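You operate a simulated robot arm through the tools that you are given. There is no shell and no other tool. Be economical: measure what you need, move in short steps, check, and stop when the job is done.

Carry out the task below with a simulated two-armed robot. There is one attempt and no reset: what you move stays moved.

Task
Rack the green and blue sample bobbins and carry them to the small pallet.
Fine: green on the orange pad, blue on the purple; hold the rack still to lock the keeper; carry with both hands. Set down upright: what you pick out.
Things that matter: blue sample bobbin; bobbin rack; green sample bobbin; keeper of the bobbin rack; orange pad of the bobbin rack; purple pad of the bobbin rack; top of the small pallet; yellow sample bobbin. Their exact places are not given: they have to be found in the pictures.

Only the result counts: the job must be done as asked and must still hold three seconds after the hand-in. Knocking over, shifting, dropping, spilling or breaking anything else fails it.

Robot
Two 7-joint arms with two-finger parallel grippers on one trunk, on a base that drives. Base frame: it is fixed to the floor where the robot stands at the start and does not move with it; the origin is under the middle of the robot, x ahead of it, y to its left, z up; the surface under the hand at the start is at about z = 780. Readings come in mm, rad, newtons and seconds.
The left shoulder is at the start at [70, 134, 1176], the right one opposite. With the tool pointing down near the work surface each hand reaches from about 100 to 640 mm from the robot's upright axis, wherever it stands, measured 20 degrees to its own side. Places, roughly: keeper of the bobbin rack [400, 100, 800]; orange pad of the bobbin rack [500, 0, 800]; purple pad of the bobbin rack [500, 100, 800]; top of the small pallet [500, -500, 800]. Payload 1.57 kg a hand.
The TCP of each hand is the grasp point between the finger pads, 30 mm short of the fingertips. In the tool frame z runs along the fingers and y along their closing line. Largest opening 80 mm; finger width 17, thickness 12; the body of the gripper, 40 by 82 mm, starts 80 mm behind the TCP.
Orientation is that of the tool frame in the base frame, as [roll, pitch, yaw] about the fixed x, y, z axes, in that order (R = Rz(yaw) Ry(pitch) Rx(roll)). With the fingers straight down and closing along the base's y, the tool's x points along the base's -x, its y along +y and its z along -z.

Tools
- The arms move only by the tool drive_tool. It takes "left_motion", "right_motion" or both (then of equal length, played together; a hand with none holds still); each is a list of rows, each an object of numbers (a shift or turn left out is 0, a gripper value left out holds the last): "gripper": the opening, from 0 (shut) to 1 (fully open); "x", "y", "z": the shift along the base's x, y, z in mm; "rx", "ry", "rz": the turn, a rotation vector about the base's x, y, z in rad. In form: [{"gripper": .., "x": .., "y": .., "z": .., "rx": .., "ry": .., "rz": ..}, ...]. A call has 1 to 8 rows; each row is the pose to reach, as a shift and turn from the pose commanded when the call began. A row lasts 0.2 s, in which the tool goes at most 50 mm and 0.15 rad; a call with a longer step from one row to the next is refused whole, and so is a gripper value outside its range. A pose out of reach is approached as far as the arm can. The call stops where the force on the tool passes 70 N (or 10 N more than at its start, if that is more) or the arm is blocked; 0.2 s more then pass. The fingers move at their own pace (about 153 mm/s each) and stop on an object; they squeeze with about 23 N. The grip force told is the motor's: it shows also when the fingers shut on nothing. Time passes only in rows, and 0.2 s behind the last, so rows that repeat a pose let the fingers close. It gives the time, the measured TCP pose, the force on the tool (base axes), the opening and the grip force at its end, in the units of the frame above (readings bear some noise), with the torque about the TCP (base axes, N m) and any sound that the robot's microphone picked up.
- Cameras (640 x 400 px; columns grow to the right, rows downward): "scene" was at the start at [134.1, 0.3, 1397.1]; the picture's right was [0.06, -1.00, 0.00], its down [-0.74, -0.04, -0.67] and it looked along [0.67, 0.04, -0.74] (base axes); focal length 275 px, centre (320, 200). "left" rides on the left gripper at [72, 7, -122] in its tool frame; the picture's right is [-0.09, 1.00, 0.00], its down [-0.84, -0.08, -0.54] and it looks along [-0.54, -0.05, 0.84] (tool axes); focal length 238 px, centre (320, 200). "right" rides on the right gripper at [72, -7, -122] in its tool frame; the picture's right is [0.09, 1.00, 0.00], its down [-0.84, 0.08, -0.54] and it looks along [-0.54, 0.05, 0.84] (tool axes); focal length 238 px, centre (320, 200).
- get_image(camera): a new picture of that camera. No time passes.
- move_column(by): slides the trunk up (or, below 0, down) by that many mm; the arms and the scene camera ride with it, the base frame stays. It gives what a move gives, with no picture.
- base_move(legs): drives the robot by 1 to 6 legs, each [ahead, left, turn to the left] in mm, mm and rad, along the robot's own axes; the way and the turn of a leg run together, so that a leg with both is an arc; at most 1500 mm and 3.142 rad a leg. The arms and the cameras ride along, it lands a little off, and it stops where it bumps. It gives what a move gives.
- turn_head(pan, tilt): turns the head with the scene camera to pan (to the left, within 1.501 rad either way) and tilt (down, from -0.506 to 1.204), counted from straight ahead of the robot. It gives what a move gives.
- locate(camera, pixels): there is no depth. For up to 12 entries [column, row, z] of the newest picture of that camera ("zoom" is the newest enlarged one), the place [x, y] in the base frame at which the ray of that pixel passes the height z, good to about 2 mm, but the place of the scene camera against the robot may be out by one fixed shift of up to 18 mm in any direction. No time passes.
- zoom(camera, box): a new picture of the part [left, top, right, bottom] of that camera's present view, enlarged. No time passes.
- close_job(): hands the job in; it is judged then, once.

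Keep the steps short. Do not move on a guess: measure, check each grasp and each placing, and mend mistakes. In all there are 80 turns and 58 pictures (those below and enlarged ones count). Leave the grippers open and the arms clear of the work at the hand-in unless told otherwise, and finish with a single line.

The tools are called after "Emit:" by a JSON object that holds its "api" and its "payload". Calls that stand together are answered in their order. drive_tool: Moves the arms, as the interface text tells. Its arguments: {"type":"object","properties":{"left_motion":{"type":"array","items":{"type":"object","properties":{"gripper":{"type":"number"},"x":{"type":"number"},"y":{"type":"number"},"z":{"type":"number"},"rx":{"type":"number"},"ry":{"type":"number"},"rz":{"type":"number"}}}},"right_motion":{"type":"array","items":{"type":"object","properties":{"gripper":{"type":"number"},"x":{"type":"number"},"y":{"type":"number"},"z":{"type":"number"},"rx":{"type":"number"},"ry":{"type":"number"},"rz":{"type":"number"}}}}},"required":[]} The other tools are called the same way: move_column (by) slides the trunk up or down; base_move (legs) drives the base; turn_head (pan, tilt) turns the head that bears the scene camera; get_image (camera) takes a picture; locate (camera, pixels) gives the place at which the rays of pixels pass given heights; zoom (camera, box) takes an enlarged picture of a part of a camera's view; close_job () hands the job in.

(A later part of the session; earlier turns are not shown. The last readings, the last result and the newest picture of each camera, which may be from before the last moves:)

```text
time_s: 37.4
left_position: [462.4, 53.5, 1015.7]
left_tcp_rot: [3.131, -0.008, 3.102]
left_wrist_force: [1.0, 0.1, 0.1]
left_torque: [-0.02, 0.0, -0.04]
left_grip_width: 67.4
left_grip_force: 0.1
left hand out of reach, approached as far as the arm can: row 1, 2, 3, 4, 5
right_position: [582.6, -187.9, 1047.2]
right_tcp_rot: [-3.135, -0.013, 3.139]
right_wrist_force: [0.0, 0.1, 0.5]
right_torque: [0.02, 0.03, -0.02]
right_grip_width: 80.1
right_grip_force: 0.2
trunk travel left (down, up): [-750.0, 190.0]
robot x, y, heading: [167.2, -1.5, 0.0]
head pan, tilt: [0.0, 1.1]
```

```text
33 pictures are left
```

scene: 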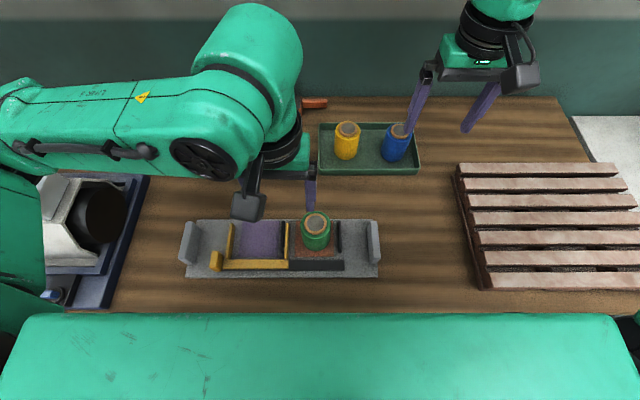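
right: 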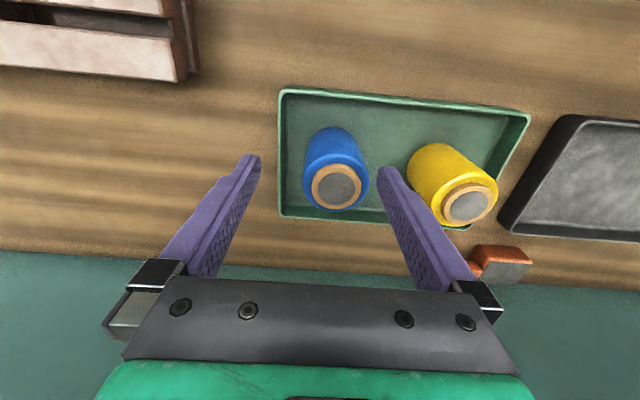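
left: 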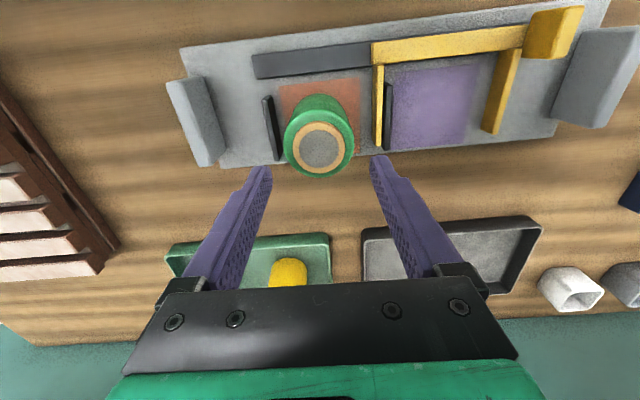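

The left arm's weight hangs forward. I'll swing the left hand out to +y and back so it stops loading the front.

Emit:
{"api": "drive_tool", "payload": {"left_motion": [{"y": 20}, {"y": 45}, {"y": 70}, {"y": 95}, {"y": 120}, {"y": 120}], "right_motion": [{"x": -10}, {"x": -30}, {"x": -50}, {"x": -70}, {"x": -80}, {"x": -80}]}}

```text
time_s: 38.8
left_position: [460.6, 52.5, 1016.3]
left_tcp_rot: [3.128, -0.007, 3.101]
left_wrist_force: [0.9, -0.2, 0.2]
left_torque: [-0.02, -0.01, 0.0]
left_grip_width: 66.9
left_grip_force: 0.1
left hand out of reach, approached as far as the arm can: row 1, 2, 3, 4, 5, 6
right_position: [502.3, -189.0, 1049.4]
right_tcp_rot: [-3.139, -0.01, 3.14]
right_wrist_force: [-0.3, -1.1, 0.3]
right_torque: [0.02, -0.02, -0.03]
right_grip_width: 80.0
right_grip_force: 0.0
trunk travel left (down, up): [-750.0, 190.0]
robot x, y, heading: [164.7, -0.1, -0.005]
head pan, tilt: [0.0, 1.1]
```

The left hand sits at a joint limit. I'll retrace its known-good path: down to z≈945, then outward with +x +y.

Emit:
{"api": "drive_tool", "payload": {"left_motion": [{"z": -25, "x": 5, "y": -5}, {"z": -50, "x": 15, "y": -5}, {"z": -70, "x": 30, "y": 5}, {"z": -70, "x": 50, "y": 25}, {"z": -70, "x": 75, "y": 50}, {"z": -70, "x": 95, "y": 75}, {"z": -70, "x": 110, "y": 100}, {"z": -50, "x": 110, "y": 125}]}}

```text
time_s: 40.6
left_position: [571.6, 180.4, 968.0]
left_tcp_rot: [3.14, -0.014, 3.131]
left_wrist_force: [-0.1, -0.3, -0.9]
left_torque: [0.02, 0.02, -0.01]
left_grip_width: 67.2
left_grip_force: 0.1
right_position: [502.2, -188.6, 1049.2]
right_tcp_rot: [-3.138, -0.012, 3.14]
right_wrist_force: [0.1, 0.3, 0.3]
right_torque: [-0.06, 0.02, 0.01]
right_grip_width: 79.9
right_grip_force: 0.0
trunk travel left (down, up): [-750.0, 190.0]
robot x, y, heading: [168.7, -0.1, -0.005]
head pan, tilt: [0.0, 1.1]
```

The left hand is free. I'll raise and retract it, then drive the base 35 mm further.

Emit:
{"api": "drive_tool", "payload": {"left_motion": [{"z": 30, "x": -10, "y": 5}, {"z": 60, "x": -25, "y": 10}, {"z": 90, "x": -45, "y": 15}, {"z": 120, "x": -70, "y": 20}, {"z": 120, "x": -95, "y": 25}, {"z": 120, "x": -120, "y": 30}, {"z": 120, "x": -150, "y": 35}, {"z": 120, "x": -170, "y": 40}], "right_motion": [{"z": 10, "y": 2}, {"z": 20, "y": 4}, {"z": 30, "y": 6}, {"z": 40, "y": 10}, {"z": 40, "y": 12}, {"z": 40, "y": 12}, {"z": 40, "y": 12}, {"z": 40, "y": 12}]}}

Emit:
{"api": "base_move", "payload": {"legs": [[35, 0, 0.0]]}}

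```text
time_s: 42.4
left_position: [477.4, 207.2, 1087.2]
left_tcp_rot: [3.14, -0.013, 3.133]
left_wrist_force: [0.1, -0.2, 0.2]
left_torque: [0.01, 0.0, -0.02]
left_grip_width: 67.3
left_grip_force: 0.1
left hand out of reach, approached as far as the arm can: row 6, 7, 8
right_position: [503.5, -177.5, 1088.4]
right_tcp_rot: [-3.137, -0.012, 3.141]
right_wrist_force: [-0.5, -0.4, -0.6]
right_torque: [0.01, 0.0, 0.02]
right_grip_width: 79.8
right_grip_force: 0.1
trunk travel left (down, up): [-750.0, 190.0]
robot x, y, heading: [163.4, 6.5, -0.007]
head pan, tilt: [0.0, 1.1]
```

```text
time_s: 43.3
left_position: [507.5, 207.2, 1088.4]
left_tcp_rot: [3.141, -0.009, 3.132]
left_wrist_force: [-0.2, 0.0, -0.2]
left_torque: [0.0, -0.04, -0.04]
left_grip_width: 67.5
left_grip_force: 0.0
right_position: [534.0, -177.9, 1091.2]
right_tcp_rot: [-3.139, -0.006, -3.14]
right_wrist_force: [-0.1, 0.3, 0.1]
right_torque: [0.0, -0.05, 0.0]
right_grip_width: 79.7
right_grip_force: 0.1
trunk travel left (down, up): [-750.0, 190.0]
robot x, y, heading: [199.2, 4.5, -0.003]
head pan, tilt: [0.0, 1.1]
```

No bump, robot at x≈199. I'll send the right hand forward to blue slowly.

Emit:
{"api": "drive_tool", "payload": {"right_motion": [{"x": 20, "z": -10, "y": -1}, {"x": 45, "z": -20, "y": -2}, {"x": 70, "z": -30, "y": -3}, {"x": 95, "z": -40, "y": -4}, {"x": 120, "z": -50, "y": -5}, {"x": 145, "z": -60, "y": -6}, {"x": 168, "z": -75, "y": -8}, {"x": 180, "z": -90, "y": -8}]}}

```text
time_s: 45.1
left_position: [520.5, 208.3, 1085.5]
left_tcp_rot: [3.14, -0.021, 3.135]
left_wrist_force: [1.0, -0.2, -0.2]
left_torque: [-0.04, 0.01, -0.01]
left_grip_width: 67.4
left_grip_force: 0.1
right_position: [727.8, -182.2, 999.1]
right_tcp_rot: [-3.137, -0.016, -3.139]
right_wrist_force: [-0.1, -0.6, 1.0]
right_torque: [-0.03, 0.04, -0.01]
right_grip_width: 79.8
right_grip_force: 0.0
trunk travel left (down, up): [-750.0, 190.0]
robot x, y, heading: [202.1, -0.2, -0.002]
head pan, tilt: [0.0, 1.1]
```

Good. I'll correct to (715, −186) and go down to ~905.

Emit:
{"api": "drive_tool", "payload": {"right_motion": [{"x": -6, "y": -2, "z": -18}, {"x": -12, "y": -4, "z": -36, "ry": -0.01}, {"x": -12, "y": -4, "z": -54, "ry": -0.01}, {"x": -12, "y": -4, "z": -72, "ry": -0.01}, {"x": -12, "y": -4, "z": -90, "ry": -0.01}, {"x": -12, "y": -4, "z": -90, "ry": -0.01}]}}

Emit:
{"api": "get_image", "payload": {"camera": "right"}}

```text
time_s: 46.5
left_position: [510.7, 206.6, 1087.4]
left_tcp_rot: [3.139, -0.013, 3.132]
left_wrist_force: [-0.5, 0.8, 0.1]
left_torque: [0.0, -0.01, -0.01]
left_grip_width: 67.2
left_grip_force: 0.0
right_position: [702.6, -190.2, 912.9]
right_tcp_rot: [-3.137, 0.0, 3.141]
right_wrist_force: [0.4, -0.2, 0.0]
right_torque: [-0.06, 0.04, -0.03]
right_grip_width: 80.0
right_grip_force: 0.1
right hand out of reach, approached as far as the arm can: row 5, 6
trunk travel left (down, up): [-750.0, 190.0]
robot x, y, heading: [201.7, -1.2, 0.001]
head pan, tilt: [0.0, 1.1]
```

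```text
32 pictures are left
```

right: 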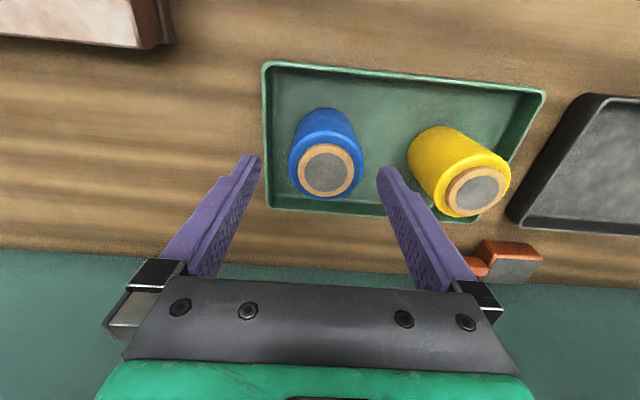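

The arm is a bit short near the bottom. Lowering the whole trunk would keep the joints unchanged, so I'll check clearance of the left elbow over the machine.

Emit:
{"api": "turn_head", "payload": {"pan": 0.7, "tilt": 0.85}}

Emit:
{"api": "get_image", "payload": {"camera": "scene"}}

Emit:
{"api": "turn_head", "payload": {"pan": -0.7, "tilt": 0.85}}

Emit:
{"api": "get_image", "payload": {"camera": "scene"}}

```text
time_s: 47.5
left_position: [511.0, 206.9, 1087.4]
left_tcp_rot: [3.139, -0.013, 3.131]
left_wrist_force: [-0.4, 0.0, 0.1]
left_torque: [0.01, -0.01, 0.02]
left_grip_width: 67.1
left_grip_force: 0.0
right_position: [702.2, -191.0, 912.0]
right_tcp_rot: [-3.138, 0.0, -3.14]
right_wrist_force: [-0.1, 0.0, -0.9]
right_torque: [-0.03, 0.0, -0.04]
right_grip_width: 80.1
right_grip_force: 0.0
trunk travel left (down, up): [-750.0, 190.0]
robot x, y, heading: [199.6, -1.0, -0.004]
head pan, tilt: [0.7, 0.85]
```

```text
31 pictures are left
```

scene: 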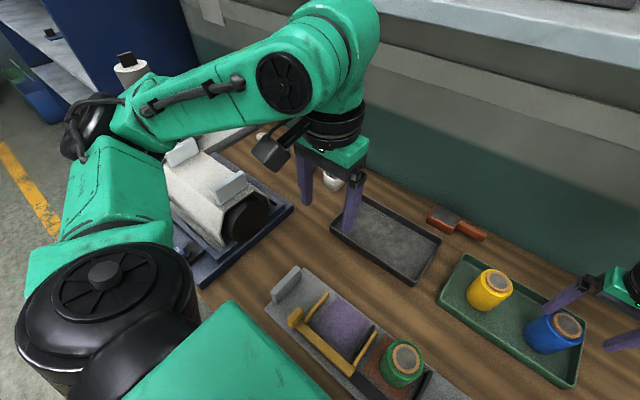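

```text
time_s: 49.1
left_position: [512.3, 208.0, 1086.1]
left_tcp_rot: [3.139, -0.013, 3.132]
left_wrist_force: [0.4, 0.1, -0.6]
left_torque: [0.0, 0.02, -0.02]
left_grip_width: 67.2
left_grip_force: 0.1
right_position: [703.8, -191.5, 912.3]
right_tcp_rot: [-3.138, 0.002, 3.141]
right_wrist_force: [-0.1, -0.8, -0.1]
right_torque: [0.0, -0.02, -0.02]
right_grip_width: 80.2
right_grip_force: 0.1
trunk travel left (down, up): [-750.0, 190.0]
robot x, y, heading: [203.2, 1.2, -0.005]
head pan, tilt: [-0.7, 0.85]
```

```text
30 pictures are left
```

scene: 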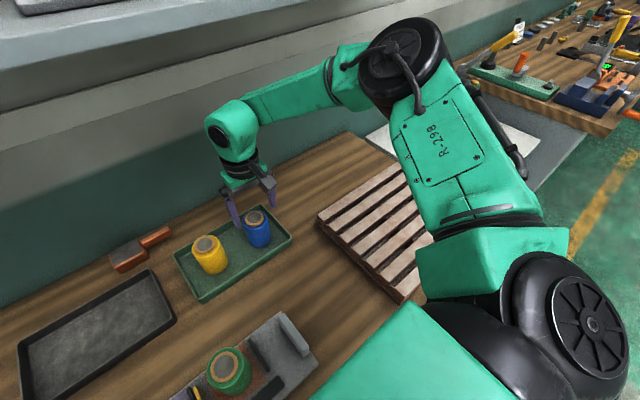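

Both elbows are wide out and high, so lowering the trunk by ~100 is safe. First I'll put the right hand over blue at z≈945, where it reaches.

Emit:
{"api": "drive_tool", "payload": {"right_motion": [{"z": 15}, {"z": 35}, {"z": 50, "x": 5, "y": 2}, {"z": 50, "x": 12, "y": 5}, {"z": 50, "x": 12, "y": 5}]}}

```text
time_s: 50.3
left_position: [512.9, 207.2, 1086.5]
left_tcp_rot: [3.139, -0.015, 3.133]
left_wrist_force: [-0.5, 0.2, 0.2]
left_torque: [0.0, -0.01, 0.02]
left_grip_width: 67.4
left_grip_force: 0.2
right_position: [712.9, -185.1, 962.5]
right_tcp_rot: [-3.137, -0.003, 3.137]
right_wrist_force: [0.3, 0.3, 0.4]
right_torque: [-0.01, 0.02, 0.01]
right_grip_width: 80.2
right_grip_force: 0.0
trunk travel left (down, up): [-750.0, 190.0]
robot x, y, heading: [199.3, -0.7, 0.004]
head pan, tilt: [-0.7, 0.85]
```

Now I'll lower the trunk 60 mm and check with the right camera.

Emit:
{"api": "move_column", "payload": {"by": -60}}

Emit:
{"api": "get_image", "payload": {"camera": "right"}}

```text
time_s: 51.3
left_position: [512.0, 208.1, 1027.2]
left_tcp_rot: [3.141, -0.015, 3.132]
left_wrist_force: [-0.3, 0.2, 0.7]
left_torque: [0.02, 0.01, 0.0]
left_grip_width: 67.1
left_grip_force: 0.0
right_position: [714.8, -184.2, 900.3]
right_tcp_rot: [-3.139, -0.003, -3.141]
right_wrist_force: [-0.1, 0.8, 0.1]
right_torque: [-0.03, 0.0, -0.02]
right_grip_width: 80.0
right_grip_force: 0.1
trunk travel left (down, up): [-690.0, 250.0]
robot x, y, heading: [198.5, -1.4, -0.003]
head pan, tilt: [-0.7, 0.85]
```

```text
29 pictures are left
```

right: 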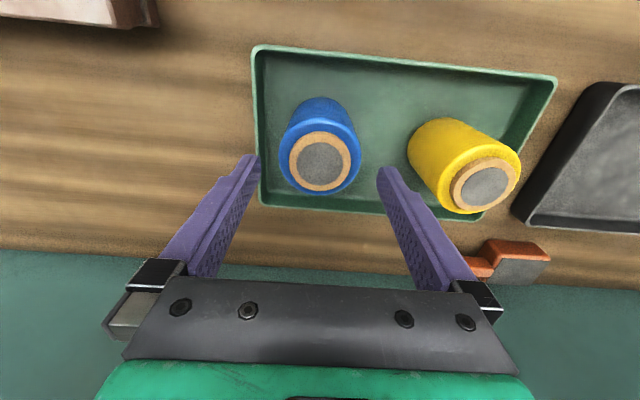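

Emit:
{"api": "locate", "payload": {"camera": "right", "pixels": [[320, 162, 861], [288, 162, 861], [352, 162, 861], [281, 152, 852], [360, 152, 852]]}}

```text
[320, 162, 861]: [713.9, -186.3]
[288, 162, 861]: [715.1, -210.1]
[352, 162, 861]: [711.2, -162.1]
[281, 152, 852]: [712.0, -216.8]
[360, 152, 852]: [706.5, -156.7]
```

Blue is centred at (714, −186.5), so only 2 mm off in y. I'll nudge and lower the trunk 62 mm.

Emit:
{"api": "drive_tool", "payload": {"right_motion": [{"y": -2, "gripper": 1}, {"y": -2}]}}

Emit:
{"api": "move_column", "payload": {"by": -62}}

Emit:
{"api": "drive_tool", "payload": {"right_motion": [{"gripper": 0.5}, {"gripper": 0.4}, {"gripper": 0.4}]}}

Emit:
{"api": "get_image", "payload": {"camera": "right"}}

```text
time_s: 51.9
left_position: [513.2, 206.4, 1026.9]
left_tcp_rot: [3.141, -0.014, 3.134]
left_wrist_force: [0.2, -0.6, 0.1]
left_torque: [0.01, -0.02, -0.01]
left_grip_width: 67.2
left_grip_force: 0.1
right_position: [713.4, -188.2, 902.3]
right_tcp_rot: [-3.137, -0.003, 3.14]
right_wrist_force: [-0.2, 0.3, -0.3]
right_torque: [-0.03, 0.01, -0.02]
right_grip_width: 80.0
right_grip_force: 0.0
trunk travel left (down, up): [-690.0, 250.0]
robot x, y, heading: [201.8, 1.8, -0.003]
head pan, tilt: [-0.7, 0.85]
```

```text
time_s: 52.9
left_position: [512.9, 207.1, 965.5]
left_tcp_rot: [3.14, -0.014, 3.134]
left_wrist_force: [-0.5, 0.2, 0.2]
left_torque: [-0.02, -0.01, -0.02]
left_grip_width: 67.1
left_grip_force: 0.0
right_position: [713.2, -188.2, 840.7]
right_tcp_rot: [-3.138, -0.002, 3.139]
right_wrist_force: [-0.3, 0.2, -0.4]
right_torque: [-0.02, 0.03, -0.01]
right_grip_width: 79.8
right_grip_force: 0.1
trunk travel left (down, up): [-628.0, 312.0]
robot x, y, heading: [200.6, 2.4, -0.004]
head pan, tilt: [-0.7, 0.85]
```

```text
time_s: 53.7
left_position: [511.7, 206.8, 965.9]
left_tcp_rot: [3.14, -0.013, 3.133]
left_wrist_force: [0.1, -0.2, -0.3]
left_torque: [-0.04, -0.01, 0.01]
left_grip_width: 67.0
left_grip_force: 0.0
right_position: [713.1, -187.7, 839.7]
right_tcp_rot: [-3.137, -0.004, 3.139]
right_wrist_force: [-0.1, 0.1, 1.8]
right_torque: [0.13, 0.03, -0.03]
right_grip_width: 59.3
right_grip_force: 23.2
trunk travel left (down, up): [-628.0, 312.0]
robot x, y, heading: [198.0, -2.4, 0.0]
head pan, tilt: [-0.7, 0.85]
```

```text
28 pictures are left
```

right: 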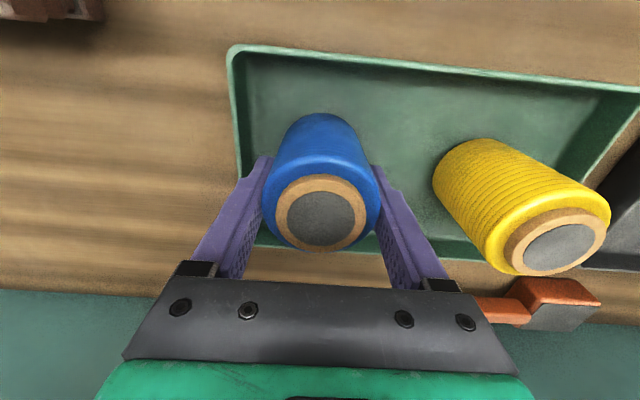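

Blue is gripped at 59.3 mm. I'll lift with the trunk by 130 and check that yellow stays put.

Emit:
{"api": "move_column", "payload": {"by": 130}}

Emit:
{"api": "get_image", "payload": {"camera": "right"}}

```text
time_s: 55.3
left_position: [513.0, 207.1, 1095.0]
left_tcp_rot: [3.139, -0.014, 3.134]
left_wrist_force: [0.6, 0.2, 0.5]
left_torque: [-0.01, -0.02, 0.02]
left_grip_width: 67.0
left_grip_force: 0.1
right_position: [713.7, -187.7, 969.2]
right_tcp_rot: [-3.138, -0.004, 3.139]
right_wrist_force: [0.0, -0.5, -1.9]
right_torque: [0.02, 0.02, 0.01]
right_grip_width: 59.4
right_grip_force: 22.5
trunk travel left (down, up): [-758.0, 182.0]
robot x, y, heading: [199.8, -1.9, -0.004]
head pan, tilt: [-0.7, 0.85]
```

```text
27 pictures are left
```

right: 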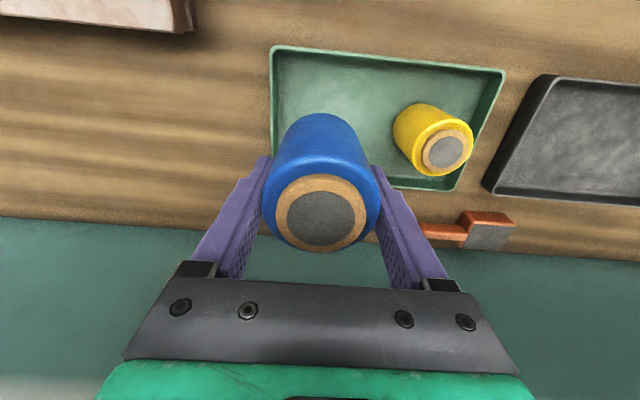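

Blue is lifted cleanly and yellow is unmoved. I'll raise 50 more, back out 90 mm and drive 150 mm left so the right hand can reach the purple pad.

Emit:
{"api": "move_column", "payload": {"by": 50}}

Emit:
{"api": "base_move", "payload": {"legs": [[-90, 0, 0]]}}

Emit:
{"api": "base_move", "payload": {"legs": [[0, 150, 0]]}}

Emit:
{"api": "turn_head", "payload": {"pan": 0.0, "tilt": 0.95}}

Emit:
{"api": "get_image", "payload": {"camera": "scene"}}

```text
time_s: 56.2
left_position: [511.7, 205.3, 1143.5]
left_tcp_rot: [3.138, -0.016, 3.135]
left_wrist_force: [0.5, -0.4, 0.1]
left_torque: [0.0, 0.02, 0.02]
left_grip_width: 67.0
left_grip_force: 0.0
right_position: [706.4, -188.1, 1008.0]
right_tcp_rot: [-3.135, -0.029, -3.139]
right_wrist_force: [0.0, 0.5, -1.5]
right_torque: [-0.04, -0.02, -0.02]
right_grip_width: 59.3
right_grip_force: 23.2
trunk travel left (down, up): [-808.0, 132.0]
robot x, y, heading: [197.3, -0.9, -0.003]
head pan, tilt: [-0.7, 0.85]
```

```text
time_s: 57.3
left_position: [425.6, 206.5, 1144.4]
left_tcp_rot: [3.141, -0.017, 3.13]
left_wrist_force: [0.0, -0.1, -0.4]
left_torque: [0.01, 0.02, 0.01]
left_grip_width: 67.2
left_grip_force: 0.1
right_position: [626.5, -188.9, 1019.4]
right_tcp_rot: [-3.138, -0.005, 3.14]
right_wrist_force: [0.0, 0.9, -2.1]
right_torque: [0.03, 0.01, -0.02]
right_grip_width: 59.4
right_grip_force: 22.9
trunk travel left (down, up): [-808.0, 132.0]
robot x, y, heading: [111.8, 0.6, -0.003]
head pan, tilt: [-0.7, 0.85]
```

```text
time_s: 58.7
left_position: [422.3, 355.8, 1146.1]
left_tcp_rot: [3.136, -0.014, 3.131]
left_wrist_force: [-1.2, -0.6, -0.3]
left_torque: [0.01, -0.01, 0.0]
left_grip_width: 67.1
left_grip_force: 0.1
right_position: [623.2, -39.2, 1018.9]
right_tcp_rot: [-3.138, -0.002, 3.14]
right_wrist_force: [0.1, -0.1, -1.5]
right_torque: [0.01, -0.01, 0.02]
right_grip_width: 59.2
right_grip_force: 23.0
trunk travel left (down, up): [-808.0, 132.0]
robot x, y, heading: [109.5, 152.0, -0.001]
head pan, tilt: [-0.7, 0.85]
```

```text
time_s: 59.7
left_position: [422.9, 356.3, 1145.2]
left_tcp_rot: [3.138, -0.013, 3.132]
left_wrist_force: [0.0, -0.2, 0.2]
left_torque: [0.01, 0.0, 0.01]
left_grip_width: 67.1
left_grip_force: 0.1
right_position: [624.4, -37.4, 1020.5]
right_tcp_rot: [-3.139, -0.002, 3.137]
right_wrist_force: [0.1, 0.9, -1.3]
right_torque: [0.01, -0.02, -0.01]
right_grip_width: 59.2
right_grip_force: 22.7
trunk travel left (down, up): [-808.0, 132.0]
robot x, y, heading: [109.3, 151.9, -0.004]
head pan, tilt: [0.0, 0.949]
```

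```text
26 pictures are left
```

scene: 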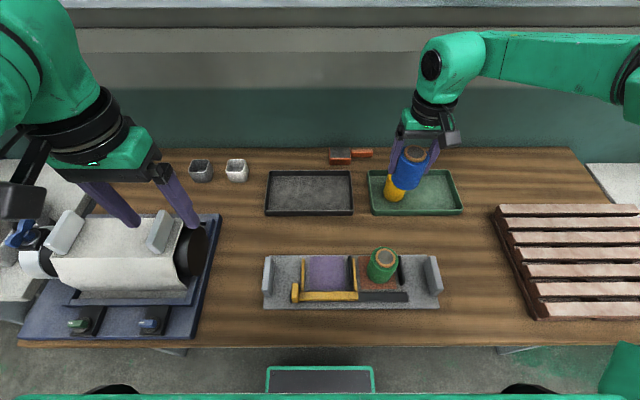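

I'm well placed. I'll carry blue to above the purple pad at (479, 128).

Emit:
{"api": "drive_tool", "payload": {"right_motion": [{"x": -15, "y": 15, "gripper": 0.4}, {"x": -35, "y": 38}, {"x": -57, "y": 63}, {"x": -79, "y": 88}, {"x": -101, "y": 113, "z": -15}, {"x": -123, "y": 138, "z": -35}, {"x": -140, "y": 158, "z": -55}, {"x": -146, "y": 166, "z": -70}]}}

Emit:
{"api": "get_image", "payload": {"camera": "right"}}

```text
time_s: 61.5
left_position: [423.9, 358.1, 1144.5]
left_tcp_rot: [3.141, -0.013, 3.131]
left_wrist_force: [0.6, 0.1, -0.4]
left_torque: [0.04, 0.03, -0.01]
left_grip_width: 67.5
left_grip_force: 0.1
right_position: [469.8, 80.5, 978.2]
right_tcp_rot: [-3.138, -0.002, 3.138]
right_wrist_force: [0.5, -0.1, -2.0]
right_torque: [0.0, 0.0, -0.03]
right_grip_width: 59.4
right_grip_force: 23.0
right hand out of reach, approached as far as the arm can: row 5, 6, 7, 8
trunk travel left (down, up): [-808.0, 132.0]
robot x, y, heading: [111.4, 150.2, -0.003]
head pan, tilt: [0.0, 0.949]
```

```text
25 pictures are left
```

right: 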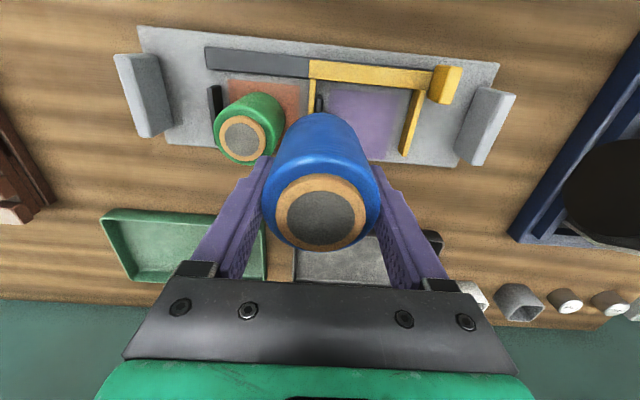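

The right arm stops at y≈80, so I'll shift the base by +48 left and +10 ahead instead. First I'll raise the left hand for machine clearance.

Emit:
{"api": "drive_tool", "payload": {"left_motion": [{"z": 25}, {"z": 50}, {"z": 75}, {"z": 100}, {"z": 120}]}}

Emit:
{"api": "base_move", "payload": {"legs": [[8, 48, 0]]}}

Emit:
{"api": "get_image", "payload": {"camera": "right"}}

```text
time_s: 62.7
left_position: [422.9, 356.0, 1264.5]
left_tcp_rot: [3.139, -0.014, 3.132]
left_wrist_force: [-0.1, -0.6, -0.6]
left_torque: [0.02, -0.02, 0.0]
left_grip_width: 67.3
left_grip_force: 0.0
right_position: [468.2, 81.3, 979.5]
right_tcp_rot: [-3.141, -0.002, 3.139]
right_wrist_force: [-0.2, -0.1, -0.9]
right_torque: [-0.01, 0.0, -0.01]
right_grip_width: 59.2
right_grip_force: 22.9
trunk travel left (down, up): [-808.0, 132.0]
robot x, y, heading: [111.4, 152.6, -0.001]
head pan, tilt: [0.0, 0.949]
```

```text
time_s: 63.7
left_position: [430.9, 396.8, 1265.6]
left_tcp_rot: [3.134, -0.014, 3.129]
left_wrist_force: [-0.1, -0.5, 0.8]
left_torque: [0.04, -0.04, 0.02]
left_grip_width: 67.4
left_grip_force: 0.1
right_position: [476.6, 122.9, 976.3]
right_tcp_rot: [3.138, -0.002, 3.136]
right_wrist_force: [0.1, -0.7, -1.4]
right_torque: [0.05, 0.01, 0.05]
right_grip_width: 59.4
right_grip_force: 23.2
trunk travel left (down, up): [-808.0, 132.0]
robot x, y, heading: [120.8, 198.6, -0.01]
head pan, tilt: [0.0, 0.949]
```

```text
24 pictures are left
```

right: 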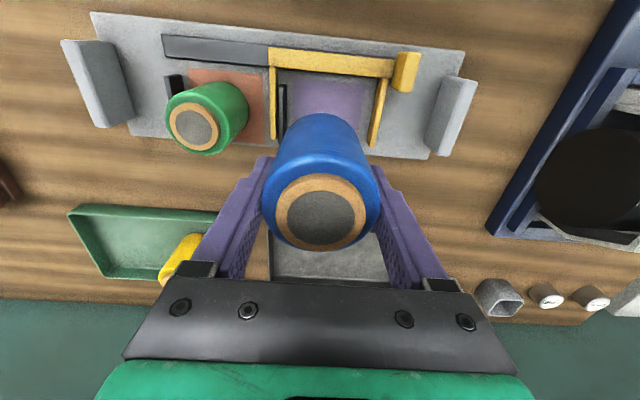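

I'll measure the gap for blue.

Emit:
{"api": "locate", "payload": {"camera": "right", "pixels": [[287, 87, 812], [286, 128, 812], [378, 80, 816], [369, 145, 816], [278, 70, 792], [377, 78, 792], [415, 70, 830], [194, 125, 872], [476, 85, 840], [434, 155, 840], [275, 62, 816]]}}

Emit:
{"api": "drive_tool", "payload": {"right_motion": [{"gripper": 0.4}]}}

```text
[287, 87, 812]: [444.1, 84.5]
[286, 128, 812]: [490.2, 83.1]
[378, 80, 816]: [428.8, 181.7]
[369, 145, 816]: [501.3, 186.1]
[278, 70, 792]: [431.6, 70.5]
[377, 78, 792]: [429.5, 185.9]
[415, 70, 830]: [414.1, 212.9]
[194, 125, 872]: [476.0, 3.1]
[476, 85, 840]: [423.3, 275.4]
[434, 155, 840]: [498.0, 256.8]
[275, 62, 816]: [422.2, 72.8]
```

```text
time_s: 64.1
left_position: [431.8, 405.5, 1265.4]
left_tcp_rot: [3.14, -0.016, 3.13]
left_wrist_force: [-1.0, 0.1, 0.5]
left_torque: [0.02, 0.01, 0.0]
left_grip_width: 67.1
left_grip_force: 0.1
right_position: [477.2, 129.3, 978.4]
right_tcp_rot: [-3.139, -0.002, 3.136]
right_wrist_force: [-0.3, -0.1, -2.3]
right_torque: [0.0, 0.03, -0.04]
right_grip_width: 59.2
right_grip_force: 23.1
trunk travel left (down, up): [-808.0, 132.0]
robot x, y, heading: [120.5, 198.4, -0.003]
head pan, tilt: [0.0, 0.949]
```

The gap is about y 88–184. I'll shift the hand +2 and lower with the trunk to just above the pad.

Emit:
{"api": "drive_tool", "payload": {"right_motion": [{"y": -4, "x": 2}, {"y": -4, "x": 2}]}}

Emit:
{"api": "move_column", "payload": {"by": -100}}

Emit:
{"api": "get_image", "payload": {"camera": "right"}}

```text
time_s: 64.7
left_position: [431.2, 405.0, 1263.7]
left_tcp_rot: [3.141, -0.015, 3.13]
left_wrist_force: [-1.0, 0.2, -0.4]
left_torque: [0.01, -0.02, -0.02]
left_grip_width: 67.0
left_grip_force: 0.0
right_position: [477.7, 124.8, 978.7]
right_tcp_rot: [-3.138, 0.0, 3.138]
right_wrist_force: [0.0, 0.3, -1.2]
right_torque: [0.01, -0.04, -0.02]
right_grip_width: 59.1
right_grip_force: 23.2
trunk travel left (down, up): [-808.0, 132.0]
robot x, y, heading: [118.7, 201.2, -0.005]
head pan, tilt: [0.0, 0.949]
```

```text
time_s: 66.0
left_position: [430.9, 403.8, 1164.9]
left_tcp_rot: [3.137, -0.014, 3.129]
left_wrist_force: [-0.3, -0.8, -1.1]
left_torque: [-0.02, -0.01, 0.01]
left_grip_width: 67.2
left_grip_force: 0.0
right_position: [479.0, 124.7, 879.6]
right_tcp_rot: [-3.138, -0.002, 3.136]
right_wrist_force: [-0.8, 0.1, -2.2]
right_torque: [-0.03, 0.01, 0.02]
right_grip_width: 59.5
right_grip_force: 23.5
trunk travel left (down, up): [-708.0, 232.0]
robot x, y, heading: [118.6, 200.5, -0.009]
head pan, tilt: [0.0, 0.949]
```

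```text
23 pictures are left
```

right: 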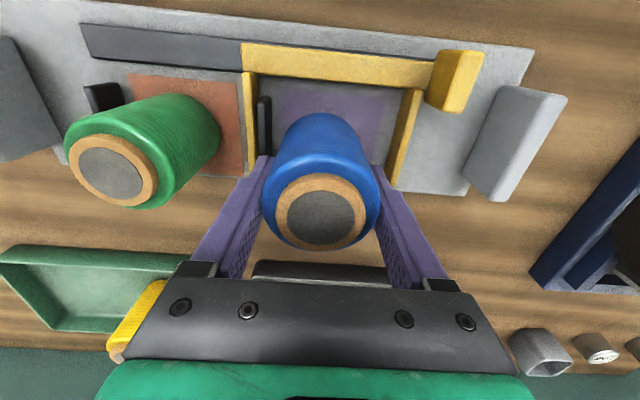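

I shifted the wrong way by a few millimetres, so I'll measure again before lowering.

Emit:
{"api": "locate", "payload": {"camera": "right", "pixels": [[271, 98, 812], [272, 153, 812], [404, 90, 816], [387, 180, 816], [275, 82, 792], [404, 88, 792], [241, 72, 816], [254, 72, 816]]}}

```text
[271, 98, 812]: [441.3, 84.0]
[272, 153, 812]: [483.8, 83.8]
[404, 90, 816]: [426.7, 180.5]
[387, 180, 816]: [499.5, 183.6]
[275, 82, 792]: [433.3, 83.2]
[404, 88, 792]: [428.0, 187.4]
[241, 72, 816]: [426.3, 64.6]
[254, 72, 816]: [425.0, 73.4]
```

Stop face y≈84, keeper finger y≈182. I'll move +5 to y≈130, lower the trunk 28, then finish gently with the arm.

Emit:
{"api": "drive_tool", "payload": {"right_motion": [{"y": 3}, {"y": 5.5}, {"y": 5.5}]}}

Emit:
{"api": "move_column", "payload": {"by": -29}}

Emit:
{"api": "drive_tool", "payload": {"right_motion": [{"z": -2}, {"z": -4}, {"z": -5}, {"z": -5}]}}

```text
time_s: 66.8
left_position: [431.3, 404.3, 1164.7]
left_tcp_rot: [3.139, -0.013, 3.129]
left_wrist_force: [-0.1, -0.3, 0.1]
left_torque: [-0.01, 0.0, 0.01]
left_grip_width: 67.1
left_grip_force: 0.2
right_position: [478.8, 129.8, 879.0]
right_tcp_rot: [-3.141, -0.003, 3.136]
right_wrist_force: [0.1, -0.4, -1.5]
right_torque: [-0.02, 0.0, 0.0]
right_grip_width: 59.5
right_grip_force: 23.4
trunk travel left (down, up): [-708.0, 232.0]
robot x, y, heading: [120.3, 199.7, -0.004]
head pan, tilt: [0.0, 0.949]
```

```text
time_s: 67.5
left_position: [431.3, 405.2, 1135.4]
left_tcp_rot: [3.138, -0.014, 3.128]
left_wrist_force: [-0.5, 0.2, 0.3]
left_torque: [-0.01, -0.01, 0.01]
left_grip_width: 67.4
left_grip_force: 0.1
right_position: [478.6, 129.1, 850.7]
right_tcp_rot: [-3.141, -0.001, 3.136]
right_wrist_force: [-0.7, 0.1, -0.9]
right_torque: [-0.01, 0.0, 0.0]
right_grip_width: 59.1
right_grip_force: 23.1
trunk travel left (down, up): [-679.0, 261.0]
robot x, y, heading: [119.8, 199.1, -0.012]
head pan, tilt: [0.0, 0.949]
```

```text
time_s: 68.5
left_position: [430.9, 405.5, 1136.1]
left_tcp_rot: [3.14, -0.012, 3.132]
left_wrist_force: [-1.1, 0.9, 0.7]
left_torque: [0.0, -0.02, 0.01]
left_grip_width: 67.0
left_grip_force: 0.1
right_position: [477.1, 128.4, 845.5]
right_tcp_rot: [3.137, 0.003, 3.138]
right_wrist_force: [3.6, 1.9, 19.4]
right_torque: [-0.39, -0.19, 0.07]
right_grip_width: 59.9
right_grip_force: 23.2
trunk travel left (down, up): [-679.0, 261.0]
robot x, y, heading: [117.2, 197.5, -0.009]
head pan, tilt: [0.0, 0.949]
```

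Contact at 19 N. I'll ease up, open to ~65 mm and rise.

Emit:
{"api": "drive_tool", "payload": {"right_motion": [{"z": 2}, {"z": 2, "gripper": 0.81}, {"z": 2, "gripper": 0.81}, {"z": 2}, {"z": 20}, {"z": 45}, {"z": 75}, {"z": 100}]}}

Emit:
{"api": "get_image", "payload": {"camera": "right"}}

```text
time_s: 70.3
left_position: [430.1, 403.7, 1136.2]
left_tcp_rot: [3.14, -0.013, 3.13]
left_wrist_force: [-0.5, -0.1, 0.3]
left_torque: [-0.02, -0.03, 0.05]
left_grip_width: 67.2
left_grip_force: 0.0
right_position: [476.9, 127.7, 944.9]
right_tcp_rot: [-3.141, -0.004, 3.137]
right_wrist_force: [-0.2, 0.0, -0.4]
right_torque: [0.01, -0.04, 0.0]
right_grip_width: 65.0
right_grip_force: 0.1
trunk travel left (down, up): [-679.0, 261.0]
robot x, y, heading: [116.7, 200.1, -0.003]
head pan, tilt: [0.0, 0.949]
```

```text
22 pictures are left
```

right: 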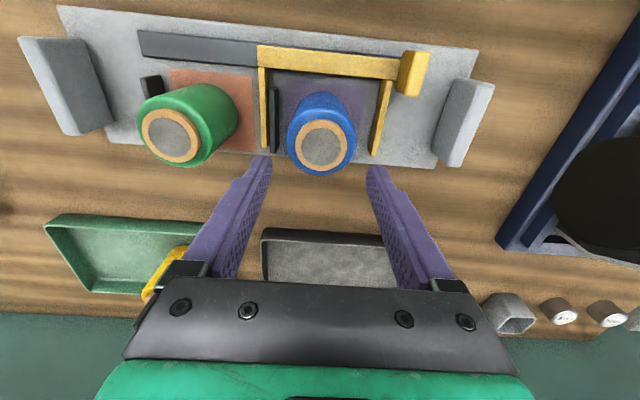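

Both bobbins stand on their pads. I'll measure the handles and keeper knob from this view.

Emit:
{"api": "zoom", "payload": {"camera": "right", "box": [360, 30, 510, 180]}}

Emit:
{"api": "locate", "payload": {"camera": "right", "pixels": [[18, 40, 840], [60, 39, 840], [62, 135, 840], [75, 135, 840], [112, 125, 792], [492, 85, 840], [460, 167, 840], [469, 80, 840], [427, 51, 830], [415, 96, 830], [405, 50, 830], [396, 93, 830]]}}

```text
2.67 times, centred on (435, 105) of right
```

zoom: 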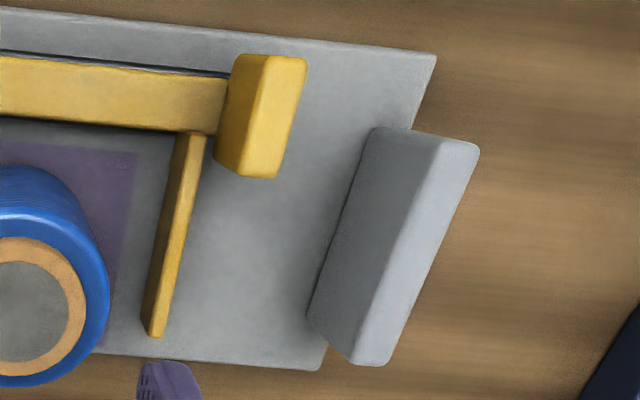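

```text
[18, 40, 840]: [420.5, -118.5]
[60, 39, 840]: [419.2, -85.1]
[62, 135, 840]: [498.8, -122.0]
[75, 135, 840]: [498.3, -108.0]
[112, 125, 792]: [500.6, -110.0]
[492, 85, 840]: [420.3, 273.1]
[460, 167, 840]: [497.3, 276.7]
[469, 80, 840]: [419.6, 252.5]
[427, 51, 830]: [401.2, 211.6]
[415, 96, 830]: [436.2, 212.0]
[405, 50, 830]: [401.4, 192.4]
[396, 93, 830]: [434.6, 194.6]
```

Left handle: y 260–276; right handle: y −121…−107; both x 420–498 with top z≈840. Knob: y 197–211, x 401–436. I'll reposition the base (back 55, right 100) for better reach to both.

Emit:
{"api": "base_move", "payload": {"legs": [[-55, 0, 0], [0, -100, 0]]}}

Emit:
{"api": "drive_tool", "payload": {"right_motion": [{"y": -25, "z": 5, "gripper": 0.81}, {"y": -55, "x": 5}, {"y": -85, "x": 15}, {"y": -110, "x": 25}, {"y": -130, "x": 35}, {"y": -142, "x": 38}, {"y": -142, "x": 38}], "left_motion": [{"x": 10, "y": -10, "z": -20, "gripper": 0}, {"x": 20, "y": -20, "z": -40}, {"x": 30, "y": -35, "z": -65}, {"x": 38, "y": -50, "z": -90}, {"x": 42, "y": -60, "z": -115}, {"x": 42, "y": -66, "z": -140}, {"x": 42, "y": -66, "z": -140}]}}

```text
time_s: 72.0
left_position: [373.6, 305.8, 1136.6]
left_tcp_rot: [3.139, -0.013, 3.13]
left_wrist_force: [-0.6, -0.2, -0.5]
left_torque: [0.0, -0.01, -0.02]
left_grip_width: 66.9
left_grip_force: 0.1
right_position: [421.8, 30.3, 945.8]
right_tcp_rot: [-3.14, -0.001, 3.139]
right_wrist_force: [-0.6, 0.5, -0.1]
right_torque: [0.01, -0.01, 0.0]
right_grip_width: 65.2
right_grip_force: 0.1
trunk travel left (down, up): [-679.0, 261.0]
robot x, y, heading: [61.9, 96.8, -0.001]
head pan, tilt: [0.0, 0.949]
```

```text
time_s: 73.6
left_position: [417.1, 238.3, 995.7]
left_tcp_rot: [3.139, -0.013, 3.131]
left_wrist_force: [0.4, -0.8, -0.2]
left_torque: [0.0, 0.02, 0.01]
left_grip_width: 0.2
left_grip_force: 21.5
right_position: [460.0, -113.3, 945.9]
right_tcp_rot: [3.141, -0.001, 3.137]
right_wrist_force: [0.2, -0.3, 0.0]
right_torque: [-0.01, -0.01, 0.0]
right_grip_width: 65.0
right_grip_force: 0.1
trunk travel left (down, up): [-679.0, 261.0]
robot x, y, heading: [61.1, 100.3, -0.006]
head pan, tilt: [0.0, 0.949]
```

Both hands are placed. I'll lower the right hand onto the right handle (with a check on the way) and the left hand to z≈890.

Emit:
{"api": "drive_tool", "payload": {"right_motion": [{"z": -20}, {"z": -40}, {"z": -55}, {"z": -65}, {"z": -65}], "left_motion": [{"z": -25}, {"z": -50}, {"z": -75}, {"z": -100}, {"z": -100}]}}

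Emit:
{"api": "get_image", "payload": {"camera": "right"}}

Emit:
{"api": "get_image", "payload": {"camera": "left"}}

```text
time_s: 74.8
left_position: [417.4, 240.6, 894.6]
left_tcp_rot: [-3.141, -0.016, 3.131]
left_wrist_force: [0.1, -0.6, -0.3]
left_torque: [0.0, 0.0, 0.0]
left_grip_width: 0.2
left_grip_force: 21.5
right_position: [460.9, -114.6, 879.3]
right_tcp_rot: [3.141, 0.001, 3.138]
right_wrist_force: [0.7, -0.2, -0.8]
right_torque: [-0.02, -0.03, -0.01]
right_grip_width: 65.1
right_grip_force: 0.0
trunk travel left (down, up): [-679.0, 261.0]
robot x, y, heading: [62.2, 102.6, -0.005]
head pan, tilt: [0.0, 0.949]
```

```text
20 pictures are left
```

right: 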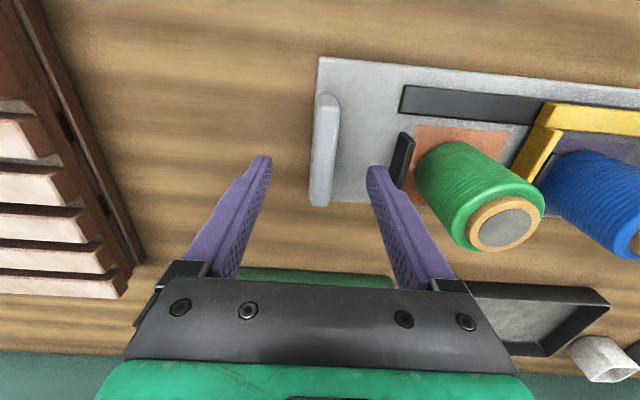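

```text
19 pictures are left
```

left: 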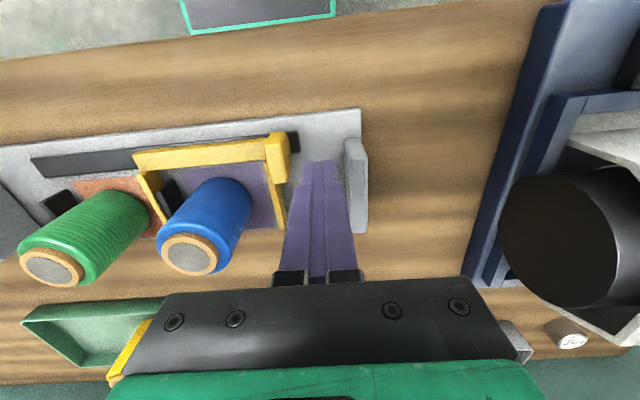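

Emit:
{"api": "locate", "payload": {"camera": "right", "pixels": [[320, 97, 840], [340, 97, 840], [310, 203, 840], [332, 203, 840]]}}

Emit:
{"api": "locate", "payload": {"camera": "left", "pixels": [[289, 135, 832], [291, 178, 832], [269, 138, 832], [272, 180, 832], [345, 142, 840], [365, 140, 840], [352, 232, 840], [368, 232, 840], [324, 160, 865]]}}

```text
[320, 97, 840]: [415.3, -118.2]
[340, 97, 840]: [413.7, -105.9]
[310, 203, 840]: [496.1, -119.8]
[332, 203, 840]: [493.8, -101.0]
```

```text
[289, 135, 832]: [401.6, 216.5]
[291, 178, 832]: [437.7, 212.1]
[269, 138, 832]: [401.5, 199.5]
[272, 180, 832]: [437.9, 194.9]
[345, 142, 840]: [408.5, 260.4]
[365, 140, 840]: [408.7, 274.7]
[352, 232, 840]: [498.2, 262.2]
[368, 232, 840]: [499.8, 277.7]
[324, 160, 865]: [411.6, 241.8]
```

The measurements agree. Right hand goes down 50 and grips the handle; left hand goes down between knob and handle.

Emit:
{"api": "drive_tool", "payload": {"right_motion": [{"z": -15, "y": 1}, {"z": -30, "y": 1}, {"z": -42, "y": 1}, {"z": -50, "y": 1}, {"z": -50, "y": 1, "gripper": 0.4}, {"z": -50, "y": 1, "gripper": 0.1}, {"z": -50, "y": 1, "gripper": 0.0}, {"z": -50, "y": 1, "gripper": 0}], "left_motion": [{"z": -15, "y": -3, "x": 1}, {"z": -30, "y": -4, "x": 1}, {"z": -45, "y": -4, "x": 1}, {"z": -58, "y": -4, "x": 1}, {"z": -58, "y": -4, "x": 1}, {"z": -58, "y": -4, "x": 1}, {"z": -58, "y": -4, "x": 1}, {"z": -58, "y": -4, "x": 1}]}}

Emit:
{"api": "get_image", "payload": {"camera": "left"}}

```text
time_s: 76.6
left_position: [418.5, 235.6, 836.2]
left_tcp_rot: [3.139, -0.013, 3.13]
left_wrist_force: [-0.1, -0.5, 0.5]
left_torque: [0.02, 0.0, 0.01]
left_grip_width: 0.0
left_grip_force: 21.4
right_position: [459.8, -112.0, 829.7]
right_tcp_rot: [-3.142, -0.005, 3.138]
right_wrist_force: [0.0, 1.1, 0.3]
right_torque: [0.17, -0.32, 0.13]
right_grip_width: 15.7
right_grip_force: 22.9
trunk travel left (down, up): [-679.0, 261.0]
robot x, y, heading: [61.3, 96.6, -0.004]
head pan, tilt: [0.0, 0.949]
```

```text
18 pictures are left
```

left: 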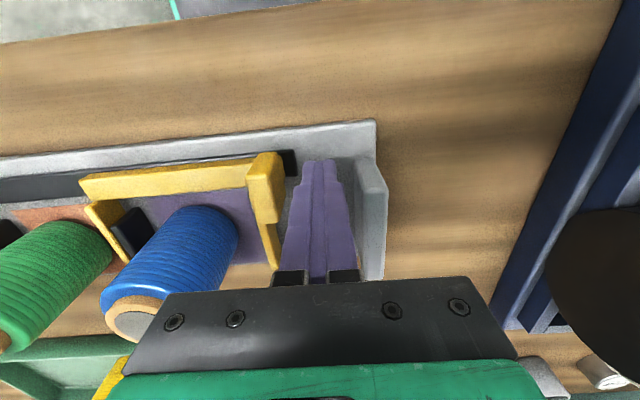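

The right hand grips the handle (15.7 mm). I'll push the keeper slowly toward −y with the left hand, right hand holding.

Emit:
{"api": "drive_tool", "payload": {"left_motion": [{"y": -6}, {"y": -12}, {"y": -17}, {"y": -22}, {"y": -27}, {"y": -30}, {"y": -30}]}}

```text
time_s: 78.2
left_position: [418.7, 203.9, 837.6]
left_tcp_rot: [3.14, -0.013, 3.128]
left_wrist_force: [1.4, 0.6, 0.1]
left_torque: [-0.05, 0.01, 0.03]
left_grip_width: 0.0
left_grip_force: 21.7
right_position: [460.0, -111.7, 830.6]
right_tcp_rot: [-3.141, -0.002, 3.138]
right_wrist_force: [1.0, -3.7, 1.1]
right_torque: [-0.17, 0.17, 0.17]
right_grip_width: 15.8
right_grip_force: 22.8
trunk travel left (down, up): [-679.0, 261.0]
robot x, y, heading: [62.2, 100.3, -0.002]
head pan, tilt: [0.0, 0.949]
```

Emit:
{"api": "drive_tool", "payload": {"left_motion": [{"y": -4}, {"y": -8}, {"y": -12}, {"y": -15}, {"y": -18}, {"y": -18}]}}

Emit:
{"api": "get_image", "payload": {"camera": "left"}}

```text
time_s: 79.6
left_position: [417.8, 185.9, 837.1]
left_tcp_rot: [3.14, -0.014, 3.131]
left_wrist_force: [-0.4, 2.0, -0.1]
left_torque: [-0.07, -0.02, 0.05]
left_grip_width: 0.0
left_grip_force: 21.1
right_position: [459.9, -112.6, 829.5]
right_tcp_rot: [-3.14, -0.003, 3.139]
right_wrist_force: [-0.3, -3.0, -0.7]
right_torque: [-0.2, 0.02, 0.11]
right_grip_width: 15.7
right_grip_force: 22.9
trunk travel left (down, up): [-679.0, 261.0]
robot x, y, heading: [62.0, 99.3, -0.004]
head pan, tilt: [0.0, 0.949]
```

```text
17 pictures are left
```

left: 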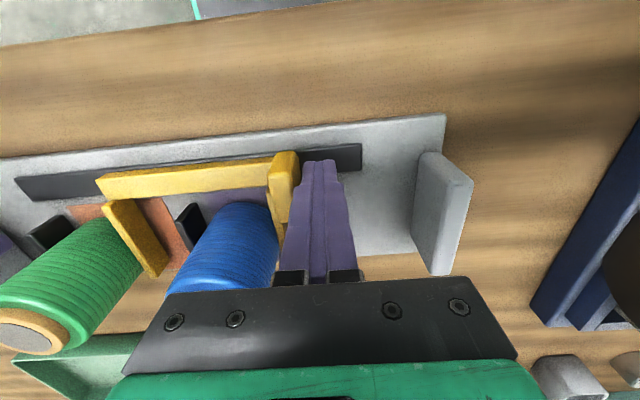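

The keeper fingers are near or at the bobbins. I'll push further in 2 mm steps, watching force and sound.

Emit:
{"api": "drive_tool", "payload": {"left_motion": [{"y": -2}, {"y": -4}, {"y": -6}, {"y": -8}, {"y": -8}]}}

```text
time_s: 80.8
left_position: [418.3, 178.9, 838.5]
left_tcp_rot: [3.138, -0.013, 3.132]
left_wrist_force: [-1.2, 16.6, 1.7]
left_torque: [-0.18, -0.04, 0.13]
left_grip_width: 0.0
left_grip_force: 21.4
right_position: [459.9, -112.7, 830.7]
right_tcp_rot: [-3.139, -0.002, 3.138]
right_wrist_force: [0.4, -13.6, 0.2]
right_torque: [0.4, -0.19, 0.16]
right_grip_width: 16.1
right_grip_force: 23.0
trunk travel left (down, up): [-679.0, 261.0]
robot x, y, heading: [65.7, 101.7, -0.002]
head pan, tilt: [0.0, 0.949]
```

Resistance at 16.6 N but no click yet. I'll push a little more.

Emit:
{"api": "drive_tool", "payload": {"left_motion": [{"y": -2}, {"y": -4}, {"y": -5}, {"y": -5}]}}

Emit:
{"api": "get_image", "payload": {"camera": "left"}}

```text
time_s: 81.8
left_position: [418.8, 176.2, 837.4]
left_tcp_rot: [3.13, -0.016, 3.134]
left_wrist_force: [-2.8, 39.4, -1.6]
left_torque: [-0.4, -0.01, 0.31]
left_grip_width: 0.0
left_grip_force: 21.0
right_position: [461.4, -115.2, 829.4]
right_tcp_rot: [-3.135, 0.0, 3.138]
right_wrist_force: [1.8, -39.2, 3.2]
right_torque: [0.39, 0.37, 0.18]
right_grip_width: 15.7
right_grip_force: 23.1
trunk travel left (down, up): [-679.0, 261.0]
robot x, y, heading: [63.8, 99.8, -0.008]
head pan, tilt: [0.0, 0.949]
```

```text
16 pictures are left
```

left: 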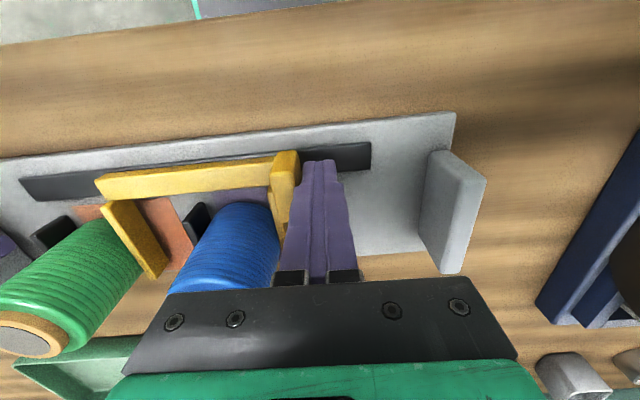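

39 N with both bobbins against their stops and no sound yet. I'll push slightly more, up to ~60 N.

Emit:
{"api": "drive_tool", "payload": {"left_motion": [{"y": -1.5}, {"y": -3}, {"y": -4}, {"y": -4}]}}

```text
time_s: 82.8
left_position: [417.7, 174.4, 838.0]
left_tcp_rot: [3.125, -0.015, 3.135]
left_wrist_force: [-2.4, 49.4, 4.6]
left_torque: [-0.63, -0.11, 0.46]
left_grip_width: 0.1
left_grip_force: 21.4
right_position: [459.7, -114.6, 829.2]
right_tcp_rot: [-3.131, -0.001, 3.137]
right_wrist_force: [5.0, -45.9, 2.4]
right_torque: [0.3, 0.05, 0.2]
right_grip_width: 18.1
right_grip_force: 23.3
trunk travel left (down, up): [-679.0, 261.0]
robot x, y, heading: [63.8, 102.0, -0.005]
head pan, tilt: [0.0, 0.949]
```

The right grip is being forced open (18.1 mm), so that's enough. I'll back the left hand off and lift it away to inspect.

Emit:
{"api": "drive_tool", "payload": {"left_motion": [{"y": 4}, {"y": 10}, {"y": 18}, {"y": 26}, {"y": 32, "z": 20}, {"y": 32, "z": 50}, {"y": 32, "z": 85}, {"y": 32, "z": 120}]}}

Emit:
{"api": "get_image", "payload": {"camera": "left"}}

Emit:
{"api": "zoom", "payload": {"camera": "scene", "box": [200, 210, 440, 360]}}

```text
time_s: 84.6
left_position: [420.1, 202.4, 956.8]
left_tcp_rot: [3.14, -0.014, 3.13]
left_wrist_force: [0.3, -0.6, 0.4]
left_torque: [-0.01, -0.02, 0.01]
left_grip_width: 0.0
left_grip_force: 22.1
right_position: [460.8, -112.1, 829.4]
right_tcp_rot: [-3.14, -0.001, 3.138]
right_wrist_force: [-1.0, 0.2, -1.7]
right_torque: [0.22, -0.18, 0.23]
right_grip_width: 15.7
right_grip_force: 23.3
trunk travel left (down, up): [-679.0, 261.0]
robot x, y, heading: [62.8, 101.6, -0.005]
head pan, tilt: [0.0, 0.949]
```

```text
15 pictures are left
```

left: 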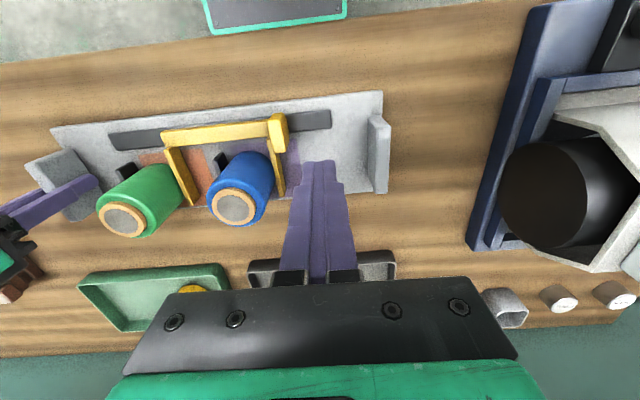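

```text
2.67 times, centred on (320, 285) of scene
```

zoom: 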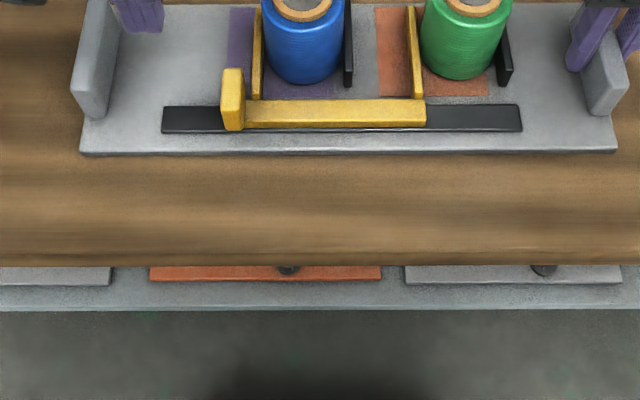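

The keeper stayed pressed against both bobbins, and they sit against the black stops. Next, the left hand moves onto the left handle (460, 268) and grips it.

Emit:
{"api": "drive_tool", "payload": {"left_motion": [{"x": 13, "y": 22, "gripper": 0.7}, {"x": 27, "y": 44, "gripper": 0.7}, {"x": 40, "y": 66}, {"x": 40, "y": 66, "z": -35}, {"x": 40, "y": 66, "z": -75}, {"x": 40, "y": 66, "z": -110}, {"x": 40, "y": 66, "z": -127}, {"x": 40, "y": 66, "z": -127, "gripper": 0}]}}

Emit:
{"api": "get_image", "payload": {"camera": "left"}}

```text
time_s: 86.4
left_position: [458.6, 267.3, 830.6]
left_tcp_rot: [3.139, -0.013, 3.131]
left_wrist_force: [-0.5, 0.5, 0.3]
left_torque: [-0.26, -0.23, 0.27]
left_grip_width: 16.0
left_grip_force: 23.5
right_position: [460.8, -111.7, 829.8]
right_tcp_rot: [-3.141, -0.002, 3.139]
right_wrist_force: [-0.4, -2.3, 0.2]
right_torque: [0.13, 0.1, 0.24]
right_grip_width: 16.0
right_grip_force: 23.1
trunk travel left (down, up): [-679.0, 261.0]
robot x, y, heading: [61.7, 100.5, -0.008]
head pan, tilt: [0.0, 0.949]
```

```text
13 pictures are left
```

left: 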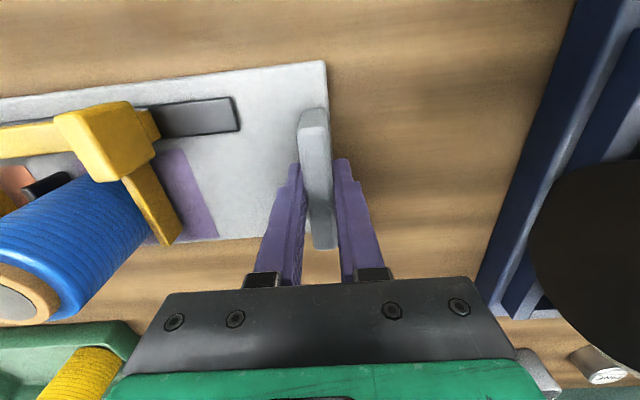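

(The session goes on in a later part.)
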